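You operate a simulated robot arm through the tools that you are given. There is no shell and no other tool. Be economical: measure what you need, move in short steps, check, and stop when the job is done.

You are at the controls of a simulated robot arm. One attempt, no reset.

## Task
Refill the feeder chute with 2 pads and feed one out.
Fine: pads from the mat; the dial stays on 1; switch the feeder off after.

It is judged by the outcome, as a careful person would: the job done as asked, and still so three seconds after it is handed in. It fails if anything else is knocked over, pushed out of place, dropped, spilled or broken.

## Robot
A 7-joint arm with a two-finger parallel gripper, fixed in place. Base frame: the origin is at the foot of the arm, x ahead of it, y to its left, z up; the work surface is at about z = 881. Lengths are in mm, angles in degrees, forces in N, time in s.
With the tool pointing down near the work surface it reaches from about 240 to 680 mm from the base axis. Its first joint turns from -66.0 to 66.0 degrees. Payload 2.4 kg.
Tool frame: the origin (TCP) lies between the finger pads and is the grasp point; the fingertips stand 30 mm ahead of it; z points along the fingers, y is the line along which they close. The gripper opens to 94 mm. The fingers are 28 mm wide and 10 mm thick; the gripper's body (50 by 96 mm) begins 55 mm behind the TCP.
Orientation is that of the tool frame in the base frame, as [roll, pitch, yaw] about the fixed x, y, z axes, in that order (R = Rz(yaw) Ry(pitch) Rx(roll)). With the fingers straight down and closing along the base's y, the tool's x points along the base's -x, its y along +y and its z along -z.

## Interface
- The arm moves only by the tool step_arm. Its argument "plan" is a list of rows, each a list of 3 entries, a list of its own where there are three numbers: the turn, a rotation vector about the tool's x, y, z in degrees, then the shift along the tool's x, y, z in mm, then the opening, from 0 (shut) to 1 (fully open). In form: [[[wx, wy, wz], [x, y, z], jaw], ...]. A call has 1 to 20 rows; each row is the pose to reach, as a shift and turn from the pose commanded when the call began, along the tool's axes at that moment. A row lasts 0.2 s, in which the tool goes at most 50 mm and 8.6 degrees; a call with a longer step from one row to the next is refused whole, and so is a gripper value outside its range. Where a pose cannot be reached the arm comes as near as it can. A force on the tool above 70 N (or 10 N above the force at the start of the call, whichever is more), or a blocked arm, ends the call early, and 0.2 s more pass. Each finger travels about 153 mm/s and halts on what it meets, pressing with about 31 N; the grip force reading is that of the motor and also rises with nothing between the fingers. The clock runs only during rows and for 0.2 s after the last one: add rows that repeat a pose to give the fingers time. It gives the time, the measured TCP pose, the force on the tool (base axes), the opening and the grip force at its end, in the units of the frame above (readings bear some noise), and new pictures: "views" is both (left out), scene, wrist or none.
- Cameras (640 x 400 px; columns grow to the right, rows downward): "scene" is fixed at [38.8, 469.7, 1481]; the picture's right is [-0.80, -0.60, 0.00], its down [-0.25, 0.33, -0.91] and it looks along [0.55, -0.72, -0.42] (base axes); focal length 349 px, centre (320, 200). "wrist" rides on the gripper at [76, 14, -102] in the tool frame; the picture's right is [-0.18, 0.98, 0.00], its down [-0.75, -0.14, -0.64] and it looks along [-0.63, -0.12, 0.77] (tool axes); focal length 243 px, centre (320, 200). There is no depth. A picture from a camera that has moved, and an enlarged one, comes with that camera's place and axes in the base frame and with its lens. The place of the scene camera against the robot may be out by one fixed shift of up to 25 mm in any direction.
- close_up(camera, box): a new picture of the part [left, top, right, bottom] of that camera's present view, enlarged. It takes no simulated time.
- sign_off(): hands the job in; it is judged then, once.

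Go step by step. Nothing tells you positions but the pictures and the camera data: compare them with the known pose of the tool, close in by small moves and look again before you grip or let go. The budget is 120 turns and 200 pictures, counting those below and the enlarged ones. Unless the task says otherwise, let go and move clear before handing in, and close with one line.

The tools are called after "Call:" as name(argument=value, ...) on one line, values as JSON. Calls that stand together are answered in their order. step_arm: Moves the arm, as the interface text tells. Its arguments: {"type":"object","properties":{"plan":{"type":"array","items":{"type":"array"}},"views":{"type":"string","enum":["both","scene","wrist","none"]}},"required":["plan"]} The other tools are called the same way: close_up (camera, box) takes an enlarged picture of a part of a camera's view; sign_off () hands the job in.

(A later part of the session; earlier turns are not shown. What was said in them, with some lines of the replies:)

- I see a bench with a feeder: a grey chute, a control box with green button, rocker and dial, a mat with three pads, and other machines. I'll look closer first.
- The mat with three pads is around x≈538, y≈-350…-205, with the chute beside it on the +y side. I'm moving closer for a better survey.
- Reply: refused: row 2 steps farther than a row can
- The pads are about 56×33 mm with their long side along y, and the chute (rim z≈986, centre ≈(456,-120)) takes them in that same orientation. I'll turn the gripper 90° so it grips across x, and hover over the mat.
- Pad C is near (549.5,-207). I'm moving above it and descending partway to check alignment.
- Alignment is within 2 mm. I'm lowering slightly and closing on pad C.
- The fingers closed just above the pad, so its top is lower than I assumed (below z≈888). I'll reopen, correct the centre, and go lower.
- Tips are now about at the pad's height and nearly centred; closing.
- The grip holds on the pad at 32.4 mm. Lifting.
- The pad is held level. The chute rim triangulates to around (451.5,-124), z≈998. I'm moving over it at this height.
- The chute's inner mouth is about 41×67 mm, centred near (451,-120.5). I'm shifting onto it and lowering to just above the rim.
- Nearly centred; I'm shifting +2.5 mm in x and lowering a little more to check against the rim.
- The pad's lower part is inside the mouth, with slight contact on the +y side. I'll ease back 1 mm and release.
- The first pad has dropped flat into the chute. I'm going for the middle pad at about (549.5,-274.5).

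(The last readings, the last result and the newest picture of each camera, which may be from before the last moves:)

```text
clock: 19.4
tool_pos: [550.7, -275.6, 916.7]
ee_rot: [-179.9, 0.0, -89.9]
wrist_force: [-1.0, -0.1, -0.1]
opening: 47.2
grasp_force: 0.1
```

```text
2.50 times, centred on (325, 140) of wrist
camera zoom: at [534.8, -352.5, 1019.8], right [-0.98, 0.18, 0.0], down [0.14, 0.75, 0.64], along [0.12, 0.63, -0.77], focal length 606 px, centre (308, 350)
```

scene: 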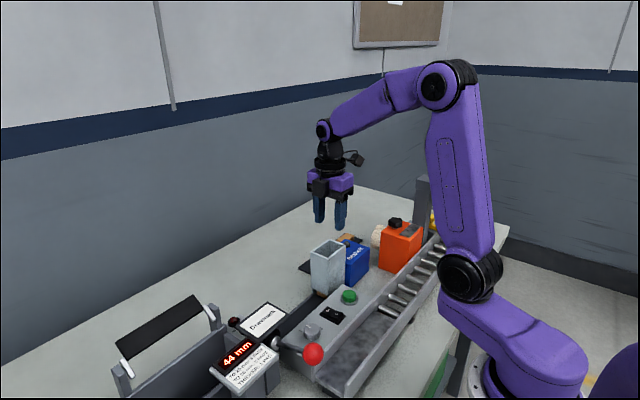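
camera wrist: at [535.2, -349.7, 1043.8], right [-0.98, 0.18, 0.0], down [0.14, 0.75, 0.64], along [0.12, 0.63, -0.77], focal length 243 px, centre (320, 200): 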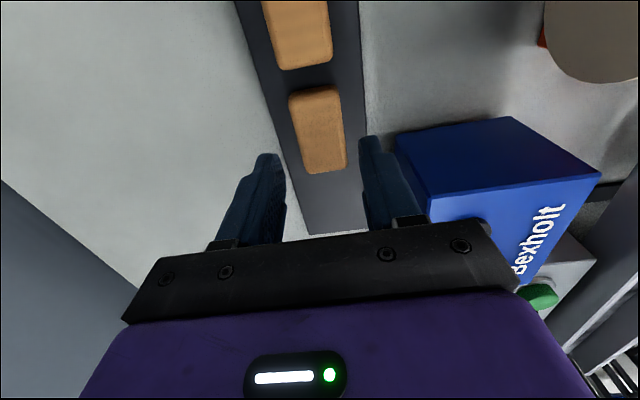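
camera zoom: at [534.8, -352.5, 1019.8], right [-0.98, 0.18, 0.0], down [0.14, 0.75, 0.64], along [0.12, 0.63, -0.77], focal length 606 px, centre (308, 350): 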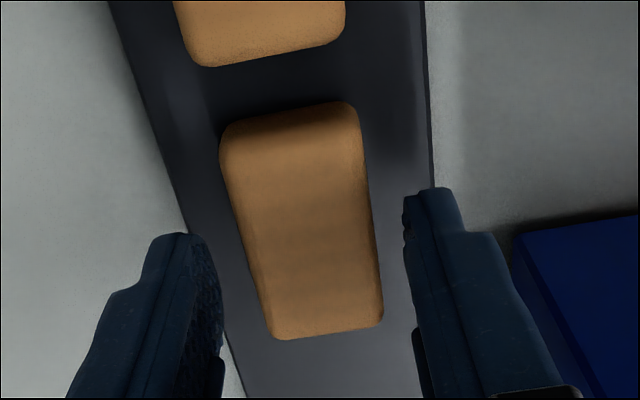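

Call:
step_arm(plan=[[[0, 0, 0], [0, 0, 3.4], 0.5], [[0, 0, 0], [0, 0, 3.4], 0.25], [[0, 0, 0], [0, 0, 3.4], 0.25], [[0, 0, 0], [0, 0, 3.4], 0.25], [[0, 0, 0], [0, 0, -10], 0.25], [[0, 0, 0], [0, 0, -40], 0.25], [[0, 0, 0], [0, 0, -80], 0.25]], views="both")

Call:
close_up(camera="wrist", box=[220, 60, 430, 220])

```text
clock: 21.0
tool_pos: [551.3, -276.7, 995.8]
ee_rot: [180.0, 0.0, -89.9]
wrist_force: [-0.2, 0.5, -0.1]
opening: 32.6
grasp_force: 31.1
camera wrist: at [536.2, -352.8, 1099.4], right [-0.98, 0.18, 0.0], down [0.14, 0.75, 0.64], along [0.12, 0.63, -0.77], focal length 243 px, centre (320, 200)
```

scene: 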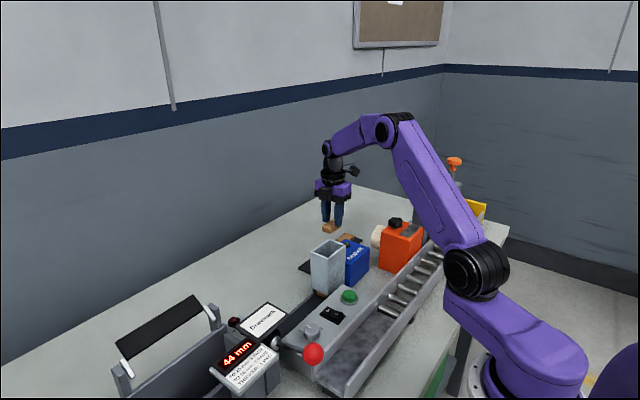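
wrist: 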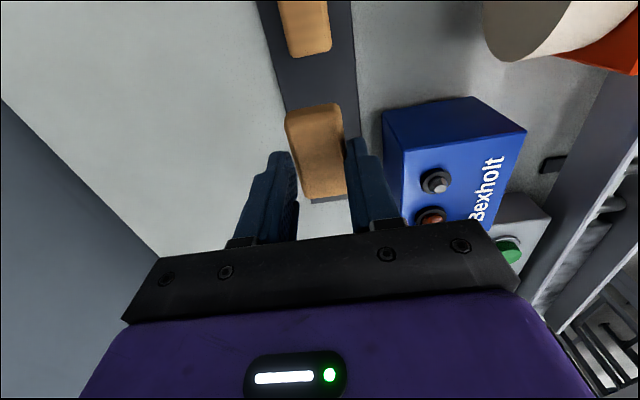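

```text
2.50 times, centred on (325, 140) of wrist
camera zoom: at [536.2, -352.8, 1099.4], right [-0.98, 0.18, 0.0], down [0.14, 0.75, 0.64], along [0.12, 0.63, -0.77], focal length 606 px, centre (308, 350)
```

zoom: 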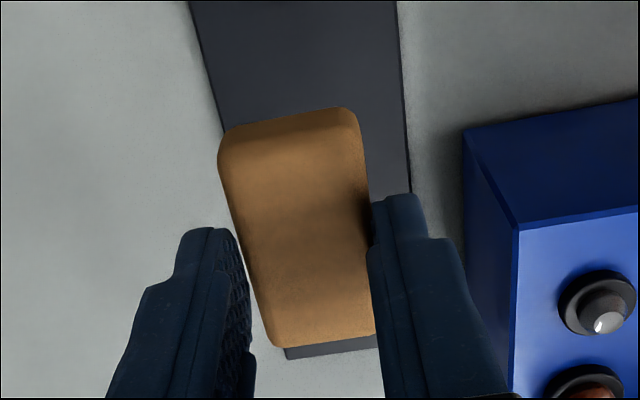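

Second pad is held, sitting about 2 mm further toward -y in the grip than the first. I'll raise it and carry it to the chute.

Call:
step_arm(plan=[[[0, 0, 0], [0, 0, -45], 0.25], [[0, 0, 0], [0, 0, -88], 0.25], [[0, 0, 0], [-40, 25, -88], 0.25], [[0, 0, 0], [-80, 50, -88], 0.25], [[0, 0, 0], [-120, 75, -88], 0.25], [[0, 0, 0], [-158, 99, -88], 0.25], [[0, 0, 0], [-158, 99, -88], 0.25], [[0, 0, 0], [-158, 99, -60], 0.25], [[0, 0, 0], [-158, 99, -48], 0.25], [[0, 0, 0], [-158, 99, -48], 0.25]], views="none")

Call:
close_up(camera="scene", box=[304, 225, 352, 265])

Call:
close_up(camera="wrist", box=[260, 70, 380, 170])

```text
clock: 23.2
tool_pos: [452.6, -118.6, 1044.3]
ee_rot: [-180.0, 0.0, -90.0]
wrist_force: [0.1, 0.3, 0.5]
opening: 32.0
grasp_force: 30.9
```

```text
10.00 times, centred on (328, 245) of scene
camera zoom: at [38.8, 469.7, 1481.0], right [-0.8, -0.6, 0.0], down [-0.25, 0.33, -0.91], along [0.55, -0.72, -0.42], focal length 3489 px, centre (240, -250)
```

zoom: 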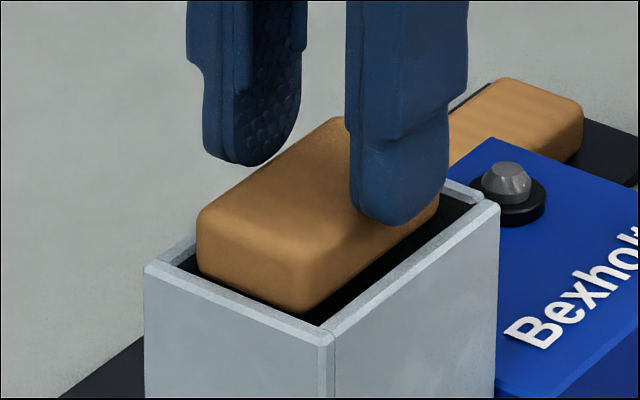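

```text
4.00 times, centred on (320, 120) of wrist
camera zoom: at [436.7, -194.9, 1147.4], right [-0.98, 0.18, 0.0], down [0.14, 0.75, 0.64], along [0.12, 0.63, -0.77], focal length 970 px, centre (320, 520)
```

zoom: 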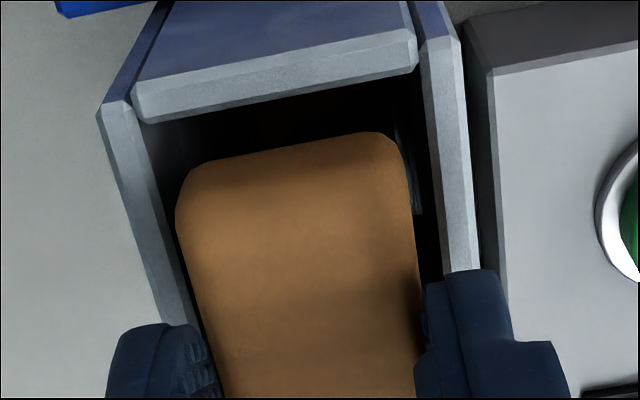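

The same picture as the first insertion. Lowering slowly 12 mm.

Call:
step_arm(plan=[[[0, 0, 0], [0.5, 0.3, 3], 0.25], [[0, 0, 0], [0.5, 0.3, 6], 0.25], [[0, 0, 0], [0.5, 0.3, 9], 0.25], [[0, 0, 0], [0.5, 0.3, 12], 0.25], [[0, 0, 0], [0.5, 0.3, 12], 0.25]], views="none")

Call:
close_up(camera="scene", box=[304, 225, 352, 265])

Call:
close_up(camera="wrist", box=[260, 70, 380, 170])

```text
clock: 24.4
tool_pos: [452.1, -119.3, 1032.1]
ee_rot: [180.0, -0.1, -90.0]
wrist_force: [0.7, 0.2, 0.2]
opening: 31.9
grasp_force: 31.1
```

```text
10.00 times, centred on (328, 245) of scene
camera zoom: at [38.8, 469.7, 1481.0], right [-0.8, -0.6, 0.0], down [-0.25, 0.33, -0.91], along [0.55, -0.72, -0.42], focal length 3489 px, centre (240, -250)
```

zoom: 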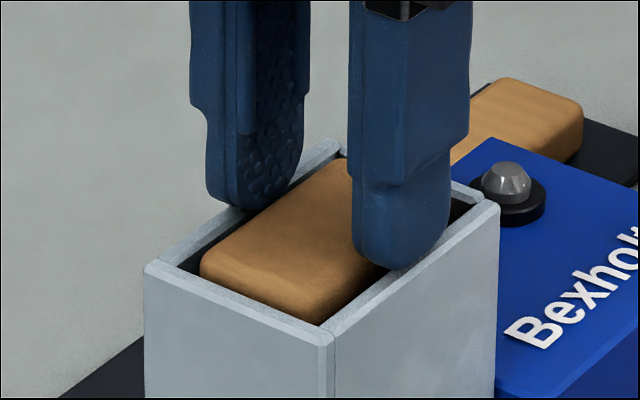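

```text
4.00 times, centred on (320, 120) of wrist
camera zoom: at [436.1, -195.4, 1135.2], right [-0.98, 0.18, 0.0], down [0.14, 0.75, 0.64], along [0.12, 0.63, -0.77], focal length 970 px, centre (320, 520)
```

zoom: 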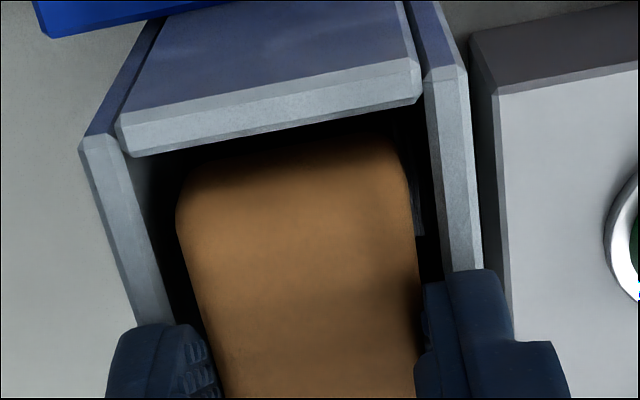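

Inserted with no contact force; releasing and rising.

Call:
step_arm(plan=[[[0, 0, 0], [0, 0, 0], 0.5], [[0, 0, 0], [0, 0, 0], 0.5], [[0, 0, 0], [0, 0, -20], 0.5], [[0, 0, 0], [0, 0, -60], 0.5], [[0, 0, 0], [0, 0, -60], 0.5]], views="wrist")

Call:
close_up(camera="wrist", box=[240, 50, 450, 210])

Call:
close_up(camera="scene", box=[280, 220, 400, 340])

```text
clock: 25.6
tool_pos: [450.7, -119.9, 1091.4]
ee_rot: [180.0, 0.0, -89.9]
wrist_force: [-1.1, -0.7, -1.4]
opening: 47.0
grasp_force: 0.1
camera wrist: at [434.8, -195.2, 1195.3], right [-0.98, 0.18, 0.0], down [0.14, 0.75, 0.64], along [0.12, 0.63, -0.77], focal length 243 px, centre (320, 200)
```

wrist: 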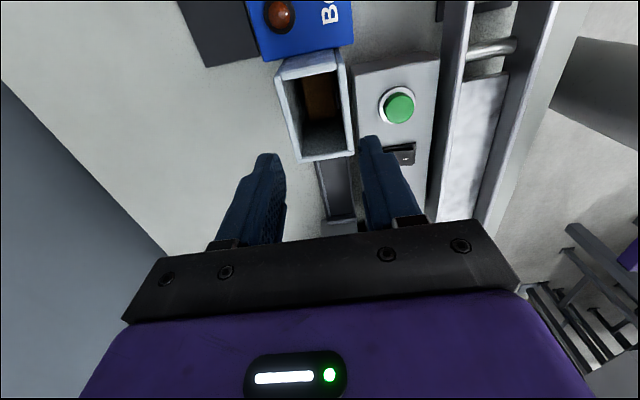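

```text
2.50 times, centred on (345, 130) of wrist
camera zoom: at [434.8, -195.2, 1195.3], right [-0.98, 0.18, 0.0], down [0.14, 0.75, 0.64], along [0.12, 0.63, -0.77], focal length 606 px, centre (258, 375)
```

zoom: 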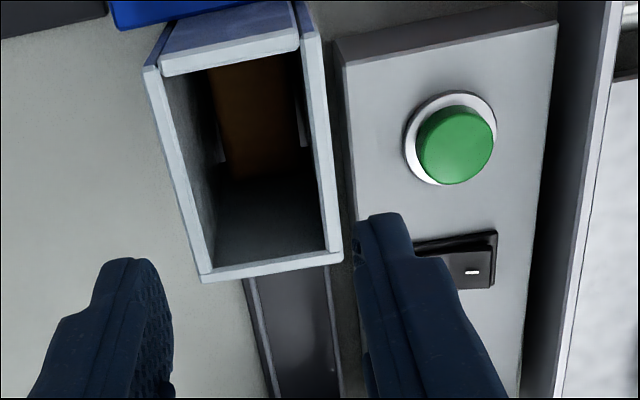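

```text
3.33 times, centred on (340, 280) of scene
camera zoom: at [38.8, 469.7, 1481.0], right [-0.8, -0.6, 0.0], down [-0.25, 0.33, -0.91], along [0.55, -0.72, -0.42], focal length 1163 px, centre (253, -67)
```

zoom: 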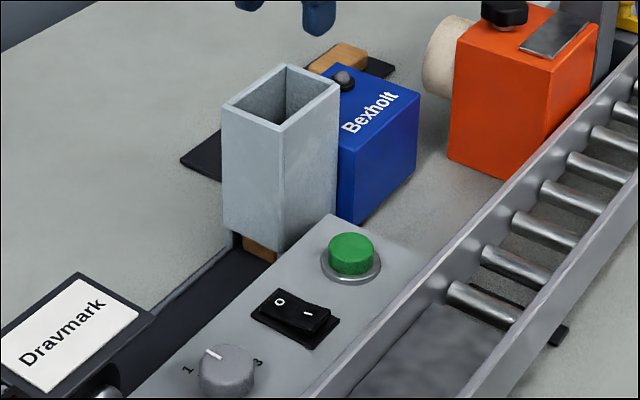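

Both pads are in the chute. I'm inspecting the rocker, button and Dravmark unit before switching on.

Call:
close_up(camera="scene", box=[312, 280, 372, 330])

Call:
step_arm(plan=[[[0, 0, 0], [20, 30, -20], 0.2], [[0, 0, 0], [40, 60, -20], 0], [[0, 0, 0], [40, 75, -20], 0], [[0, 0, 0], [40, 75, -20], 0]], views="wrist")

Call:
close_up(camera="wrist", box=[210, 40, 420, 200])

```text
8.00 times, centred on (342, 305) of scene
camera zoom: at [38.8, 469.7, 1481.0], right [-0.8, -0.6, 0.0], down [-0.25, 0.33, -0.91], along [0.55, -0.72, -0.42], focal length 2791 px, centre (144, -640)
```

zoom: 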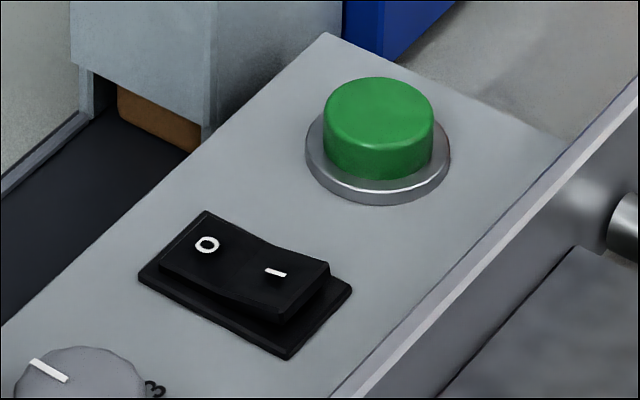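

```text
clock: 26.6
tool_pos: [376.7, -160.8, 1112.8]
ee_rot: [179.9, 0.1, -90.0]
wrist_force: [0.4, 0.7, -0.6]
opening: 0.1
grasp_force: 31.3
camera wrist: at [360.9, -237.2, 1217.0], right [-0.98, 0.18, 0.0], down [0.14, 0.75, 0.64], along [0.12, 0.63, -0.77], focal length 243 px, centre (320, 200)
```

wrist: 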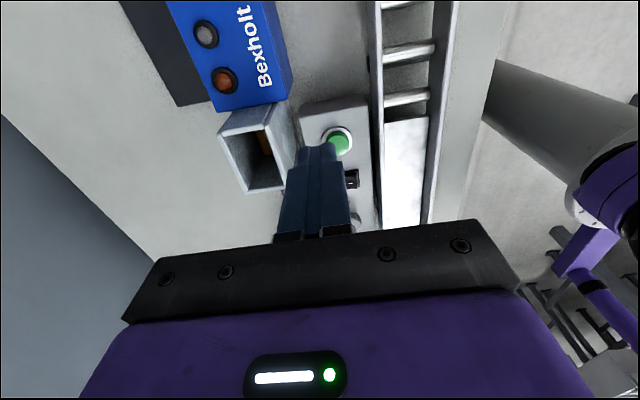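

```text
2.50 times, centred on (315, 120) of wrist
camera zoom: at [360.9, -237.2, 1217.0], right [-0.98, 0.18, 0.0], down [0.14, 0.75, 0.64], along [0.12, 0.63, -0.77], focal length 606 px, centre (332, 400)
```

zoom: 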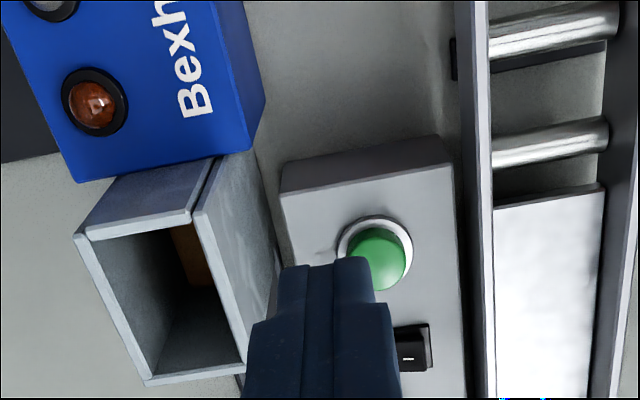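

The rocker's I end (low x) stands raised, so the feeder is off. I place the I mark at about (356,-18,919) and the button at about (365,-85,917). Moving above the rocker with fingers shut.

Call:
step_arm(plan=[[[0, 0, 0], [-47, 9, 0], 0], [[0, 0, 0], [-94, 18, 0], 0], [[0, 0, 0], [-142, 25.7, 0], 0], [[0, 0, 0], [-142, 25.7, 45], 0], [[0, 0, 0], [-142, 25.7, 90], 0], [[0, 0, 0], [-142, 25.7, 138], 0], [[0, 0, 0], [-142, 25.7, 138], 0]], views="both")

Call:
close_up(camera="wrist", box=[240, 90, 400, 210])

Call:
close_up(camera="scene", box=[300, 260, 384, 330])

```text
clock: 28.2
tool_pos: [348.9, -18.8, 974.4]
ee_rot: [179.9, 0.0, -90.0]
wrist_force: [0.9, 1.0, 0.3]
opening: 0.1
grasp_force: 31.3
camera wrist: at [334.8, -94.6, 1078.1], right [-0.98, 0.18, 0.0], down [0.14, 0.75, 0.64], along [0.12, 0.63, -0.77], focal length 243 px, centre (320, 200)
```

scene: 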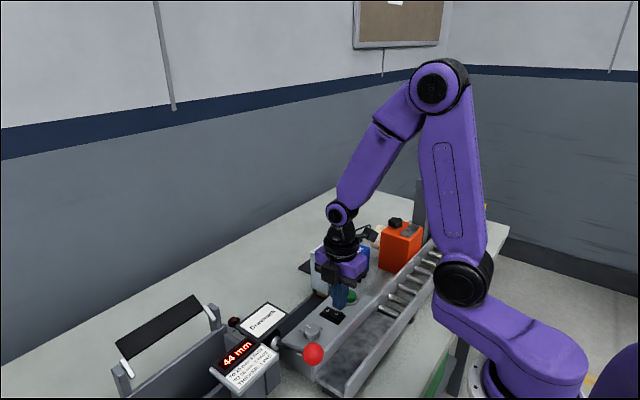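
wrist: 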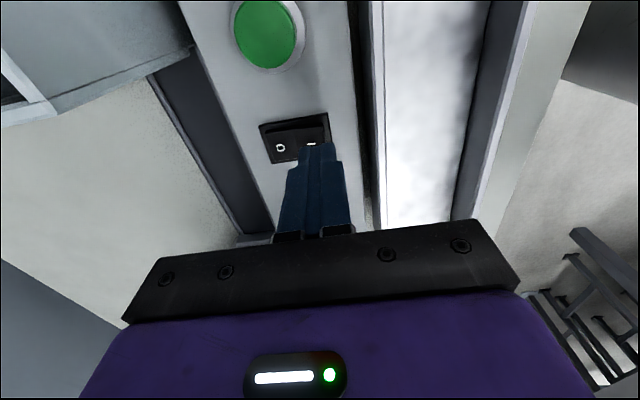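

```text
3.33 times, centred on (320, 150) of wrist
camera zoom: at [334.8, -94.6, 1078.1], right [-0.98, 0.18, 0.0], down [0.14, 0.75, 0.64], along [0.12, 0.63, -0.77], focal length 809 px, centre (320, 367)
```

zoom: 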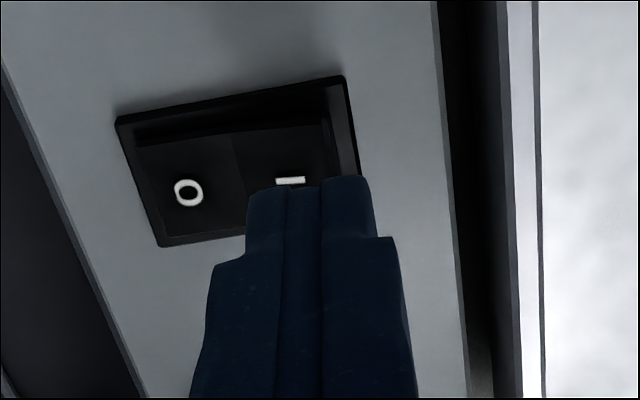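

```text
5.71 times, centred on (342, 295) of scene
camera zoom: at [38.8, 469.7, 1481.0], right [-0.8, -0.6, 0.0], down [-0.25, 0.33, -0.91], along [0.55, -0.72, -0.42], focal length 1994 px, centre (194, -343)
```

zoom: 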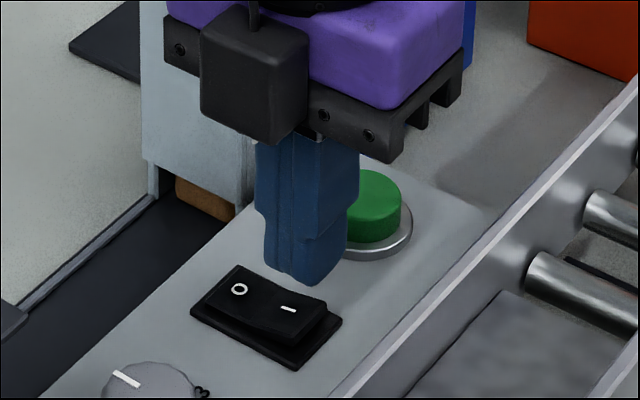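

Finger is over the I end. Pressing down in steps.

Call:
step_arm(plan=[[[0, 0, 0], [-2, -1, 10], 0], [[0, 0, 0], [-2, -1, 18], 0], [[0, 0, 0], [-2, -1, 23], 0], [[0, 0, 0], [-2, -1, 26], 0], [[0, 0, 0], [-2, -1, 26], 0]], views="none")

Call:
close_up(camera="scene", box=[300, 260, 384, 330])

```text
clock: 29.4
tool_pos: [351.8, -15.4, 948.3]
ee_rot: [-180.0, 0.1, -90.0]
wrist_force: [-1.2, 1.1, 12.1]
opening: 0.0
grasp_force: 31.1
```

```text
5.71 times, centred on (342, 295) of scene
camera zoom: at [38.6, 469.8, 1481.0], right [-0.8, -0.6, 0.0], down [-0.25, 0.33, -0.91], along [0.55, -0.72, -0.42], focal length 1994 px, centre (194, -343)
```

zoom: 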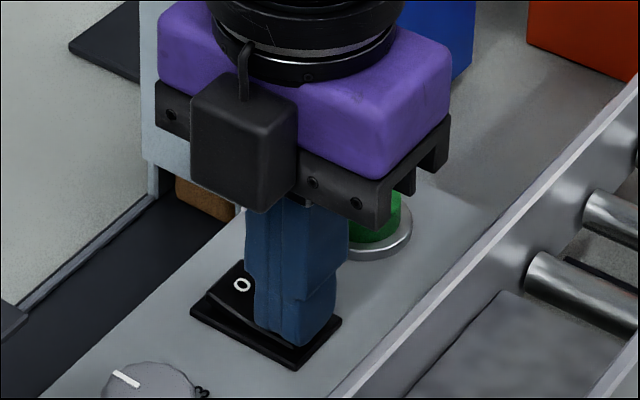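

Call:
step_arm(plan=[[[0, 0, 0], [0, 0, 1.5], 0], [[0, 0, 0], [0, 0, 1.5], 0], [[0, 0, 0], [0, 0, -20], 0], [[0, 0, 0], [0, 0, -50], 0], [[0, 0, 0], [0, 0, -50], 0]], views="none")

Call:
close_up(camera="scene", box=[280, 240, 400, 340])

Call:
close_up(camera="wrist", box=[140, 0, 440, 200])

```text
clock: 30.6
tool_pos: [350.6, -14.0, 998.2]
ee_rot: [179.9, 0.0, -90.1]
wrist_force: [0.0, -0.7, 0.1]
opening: 0.0
grasp_force: 30.5
```

```text
4.00 times, centred on (340, 290) of scene
camera zoom: at [38.8, 469.7, 1481.0], right [-0.8, -0.6, 0.0], down [-0.25, 0.33, -0.91], along [0.55, -0.72, -0.42], focal length 1396 px, centre (240, -160)
```

zoom: 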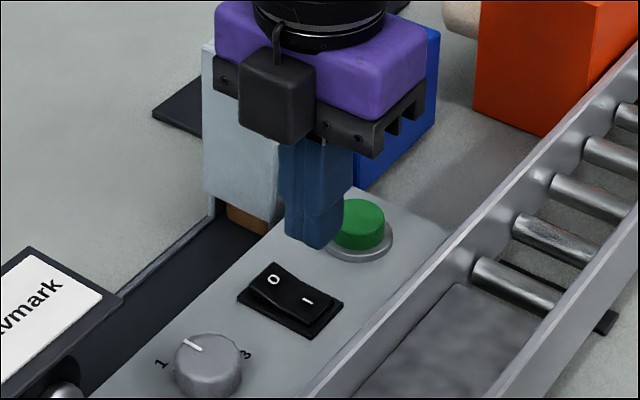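

```text
2.00 times, centred on (290, 100) of wrist
camera zoom: at [335.0, -90.3, 1101.3], right [-0.98, 0.18, 0.0], down [0.14, 0.75, 0.64], along [0.12, 0.63, -0.77], focal length 485 px, centre (380, 400)
```

zoom: 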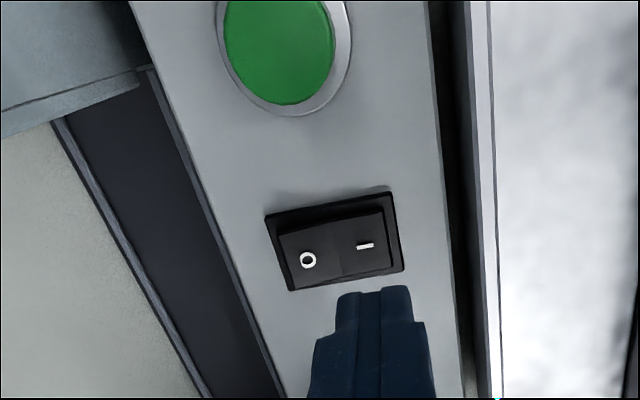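

The O end is now raised, so the feeder is on. Moving above the green button.

Call:
step_arm(plan=[[[0, 0, 0], [35, -8, -5], 0], [[0, 0, 0], [70, -15.4, -5], 0], [[0, 0, 0], [70, -15.4, 15], 0], [[0, 0, 0], [70, -15.4, 32], 0], [[0, 0, 0], [70, -15.4, 32], 0]], views="none")

Call:
close_up(camera="scene", box=[300, 250, 384, 320])

Call:
close_up(camera="wrist", box=[210, 60, 450, 210])

```text
clock: 31.8
tool_pos: [365.6, -85.3, 967.0]
ee_rot: [-179.9, 0.0, -89.9]
wrist_force: [0.0, -1.0, 0.9]
opening: 0.2
grasp_force: 31.2
```

```text
5.71 times, centred on (342, 285) of scene
camera zoom: at [38.8, 469.7, 1481.0], right [-0.8, -0.6, 0.0], down [-0.25, 0.33, -0.91], along [0.55, -0.72, -0.42], focal length 1994 px, centre (194, -286)
```

zoom: 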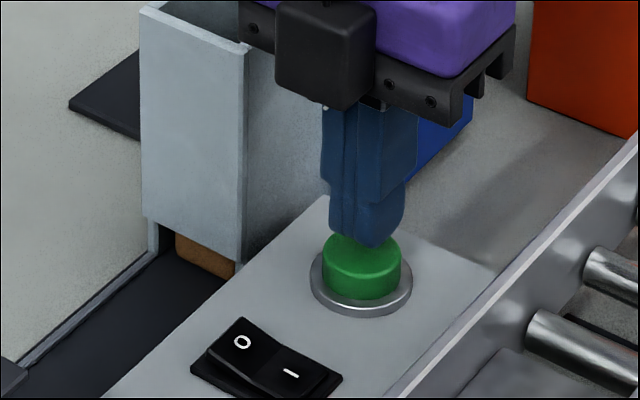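

```text
2.67 times, centred on (330, 135) of wrist
camera zoom: at [350.4, -161.2, 1069.5], right [-0.98, 0.18, 0.0], down [0.14, 0.75, 0.64], along [0.12, 0.63, -0.77], focal length 647 px, centre (293, 373)
```

zoom: 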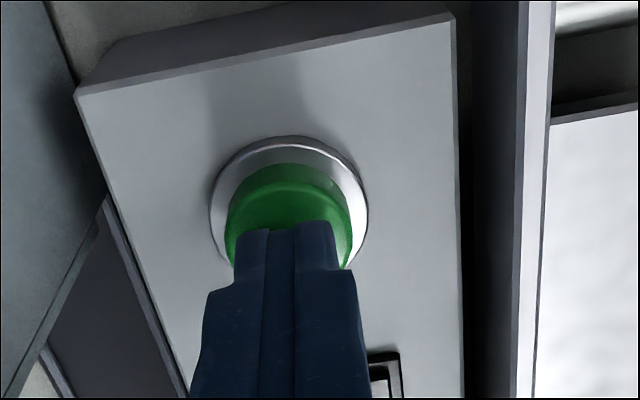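

Aligned over the button. Pressing in small steps.

Call:
step_arm(plan=[[[0, 0, 0], [0, 0, 6], 0], [[0, 0, 0], [0, 0, 10], 0], [[0, 0, 0], [0, 0, 13], 0], [[0, 0, 0], [0, 0, 15], 0]], views="none")

Call:
close_up(camera="scene", box=[260, 240, 384, 340])

```text
clock: 32.8
tool_pos: [366.8, -85.2, 950.6]
ee_rot: [-180.0, 0.0, -89.9]
wrist_force: [-1.0, 2.0, 2.3]
opening: 0.1
grasp_force: 30.9
```

```text
4.00 times, centred on (322, 290) of scene
camera zoom: at [38.7, 469.8, 1481.0], right [-0.8, -0.6, 0.0], down [-0.25, 0.33, -0.91], along [0.55, -0.72, -0.42], focal length 1396 px, centre (312, -160)
```

zoom: 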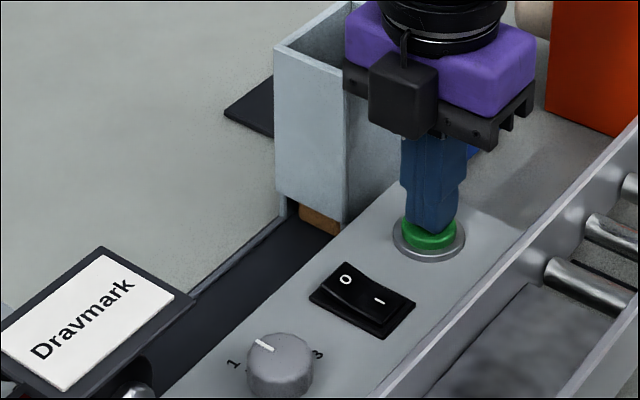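

Call:
step_arm(plan=[[[0, 0, 0], [0, 0, 2], 0], [[0, 0, 0], [0, 0, 3.5], 0]], views="none")

Call:
close_up(camera="scene", box=[260, 240, 384, 340])

```text
clock: 33.4
tool_pos: [366.6, -85.9, 947.8]
ee_rot: [-179.9, 0.0, -90.0]
wrist_force: [-1.9, -2.1, 4.2]
opening: 0.0
grasp_force: 30.7
```

```text
4.00 times, centred on (322, 290) of scene
camera zoom: at [38.7, 469.7, 1481.0], right [-0.8, -0.6, 0.0], down [-0.25, 0.33, -0.91], along [0.55, -0.72, -0.42], focal length 1396 px, centre (312, -160)
```

zoom: 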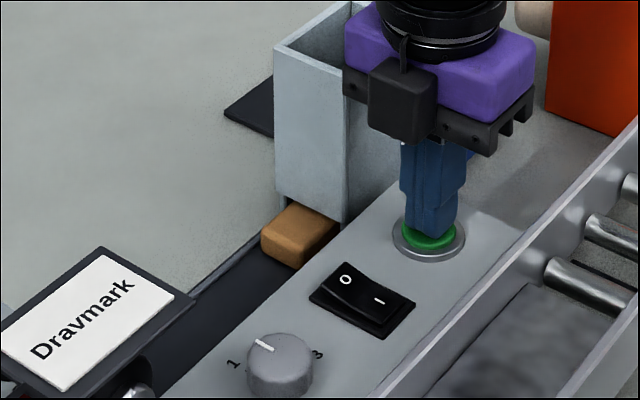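

The pad is coming out. Lifting off the button and waiting for the feed to complete.

Call:
step_arm(plan=[[[0, 0, 0], [0, 0, -15], 0], [[0, 0, 0], [0, 0, -50], 0], [[0, 0, 0], [0, 0, -50], 0], [[0, 0, 0], [0, 0, -50], 0], [[0, 0, 0], [0, 0, -50], 0], [[0, 0, 0], [0, 0, -50], 0]], views="none")

Call:
close_up(camera="scene", box=[240, 220, 384, 340])

```text
clock: 34.8
tool_pos: [366.9, -85.5, 997.4]
ee_rot: [-180.0, 0.0, -90.0]
wrist_force: [0.5, 0.4, 0.0]
opening: 0.0
grasp_force: 31.2
```

```text
3.33 times, centred on (312, 280) of scene
camera zoom: at [38.8, 469.7, 1481.0], right [-0.8, -0.6, 0.0], down [-0.25, 0.33, -0.91], along [0.55, -0.72, -0.42], focal length 1163 px, centre (347, -67)
```

zoom: 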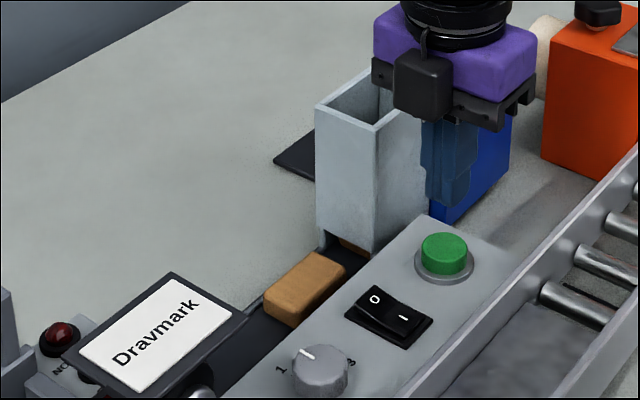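

One pad is out on the track. Next I move over the rocker's O end to switch off.

Call:
step_arm(plan=[[[0, 0, 0], [-35, -10, 0], 0], [[0, 0, 0], [-69, -19, 0], 0], [[0, 0, 0], [-69, -19, 20], 0], [[0, 0, 0], [-69, -19, 35], 0], [[0, 0, 0], [-69, -19, 35], 0]], views="none")

Call:
close_up(camera="scene", box=[270, 250, 390, 340])

Call:
close_up(camera="wrist", box=[240, 90, 400, 210])

```text
clock: 36.0
tool_pos: [385.8, -17.2, 962.3]
ee_rot: [-180.0, -0.1, -90.0]
wrist_force: [0.0, -0.5, -0.6]
opening: 0.0
grasp_force: 30.9
```

```text
4.44 times, centred on (330, 295) of scene
camera zoom: at [38.8, 469.7, 1481.0], right [-0.8, -0.6, 0.0], down [-0.25, 0.33, -0.91], along [0.55, -0.72, -0.42], focal length 1551 px, centre (276, -222)
```

zoom: 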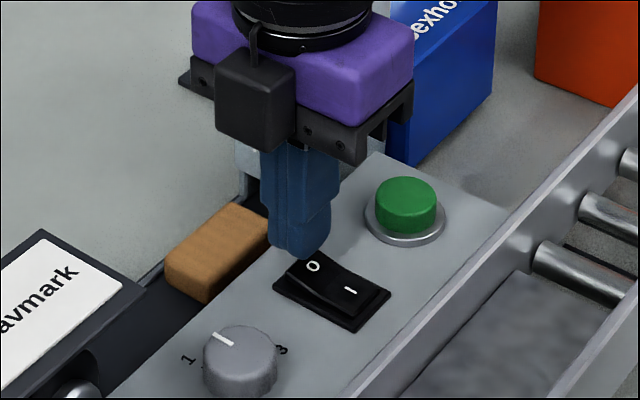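

```text
3.33 times, centred on (320, 150) of wrist
camera zoom: at [370.0, -92.6, 1064.9], right [-0.98, 0.18, 0.0], down [0.14, 0.75, 0.64], along [0.12, 0.63, -0.77], focal length 809 px, centre (320, 367)
```

zoom: 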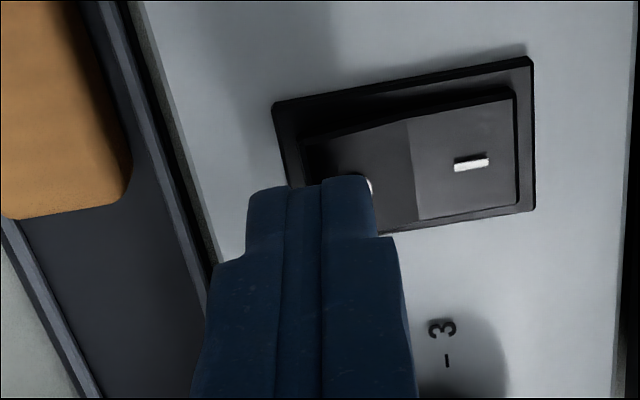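

Call:
step_arm(plan=[[[0, 0, 0], [0, 0, 6], 0], [[0, 0, 0], [0, 0, 10], 0], [[0, 0, 0], [0, 0, 13], 0], [[0, 0, 0], [0, 0, 15], 0], [[0, 0, 0], [0, 0, 15.5], 0]], views="none")

Call:
close_up(camera="scene", box=[270, 250, 390, 340])

```text
clock: 37.2
tool_pos: [386.4, -16.6, 947.4]
ee_rot: [-179.8, 0.0, -90.0]
wrist_force: [-4.6, -0.1, 33.6]
opening: 0.2
grasp_force: 31.0
```

```text
4.44 times, centred on (330, 295) of scene
camera zoom: at [38.2, 469.7, 1481.0], right [-0.8, -0.6, 0.0], down [-0.25, 0.33, -0.91], along [0.55, -0.72, -0.42], focal length 1551 px, centre (276, -222)
```

zoom: 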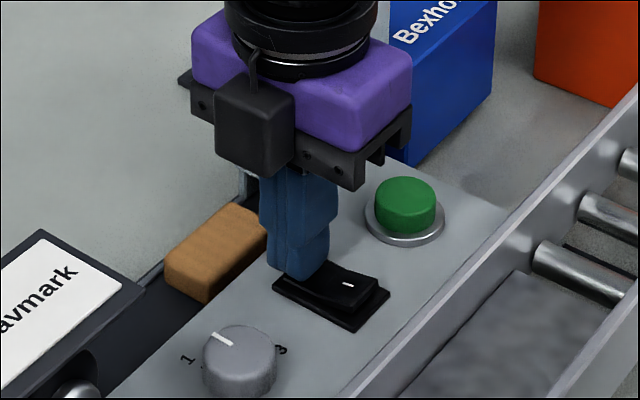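

Force 33 N and the I end has come up. Lifting clear to verify.

Call:
step_arm(plan=[[[0, 0, 0], [0, 0, -15], 0], [[0, 0, 0], [0, 0, -60], 0], [[0, 0, 0], [0, 0, -110], 0], [[0, 0, 0], [30, 0, -150], 0], [[0, 0, 0], [75, 0, -160], 0.2], [[0, 0, 0], [110, 0, -160], 0.4], [[0, 0, 0], [110, 0, -160], 0.4]], views="both")

Call:
close_up(camera="scene", box=[240, 220, 400, 340])

Call:
close_up(camera="wrist", box=[200, 40, 440, 240])

```text
clock: 38.8
tool_pos: [384.9, -126.4, 1109.2]
ee_rot: [180.0, 0.0, -90.0]
wrist_force: [-0.4, 0.7, 0.0]
opening: 37.5
grasp_force: 0.0
camera wrist: at [368.4, -203.6, 1211.0], right [-0.98, 0.18, 0.0], down [0.14, 0.75, 0.64], along [0.12, 0.63, -0.77], focal length 243 px, centre (320, 200)
```

scene: 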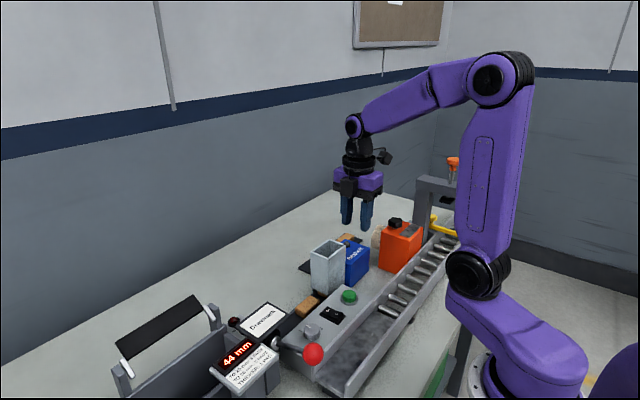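
wrist: 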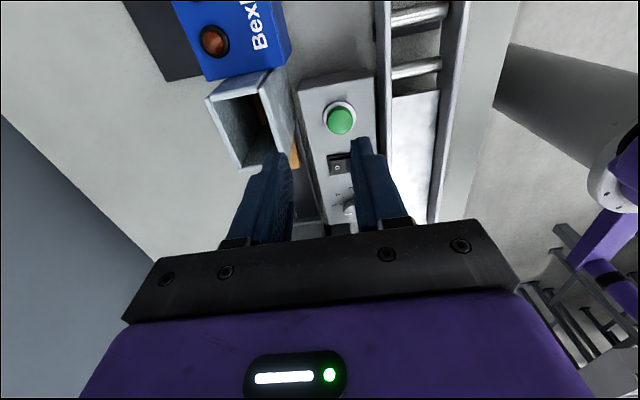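

```text
3.33 times, centred on (320, 280) of scene
camera zoom: at [38.8, 469.7, 1481.0], right [-0.8, -0.6, 0.0], down [-0.25, 0.33, -0.91], along [0.55, -0.72, -0.42], focal length 1163 px, centre (320, -67)
```

zoom: 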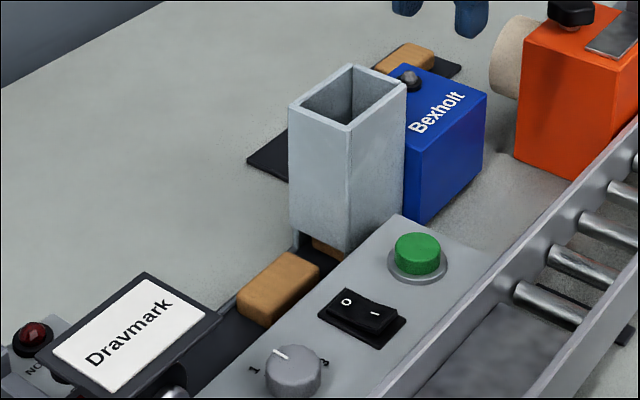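

```text
2.00 times, centred on (320, 140) of wrist
camera zoom: at [368.4, -203.6, 1211.0], right [-0.98, 0.18, 0.0], down [0.14, 0.75, 0.64], along [0.12, 0.63, -0.77], focal length 485 px, centre (320, 320)
```

zoom: 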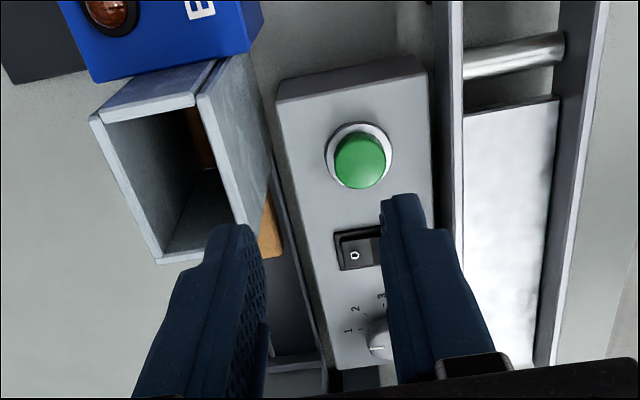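

Everything checks out: two pads went into the chute, one pad is out on the track, the rocker is back at O, the dial is still on 1, and the arm is clear.

Call:
sign_off()

```text
The job is handed in.
```

I put two pads from the mat into the chute, fed one pad out onto the track, left the dial on 1, and switched the feeder off.
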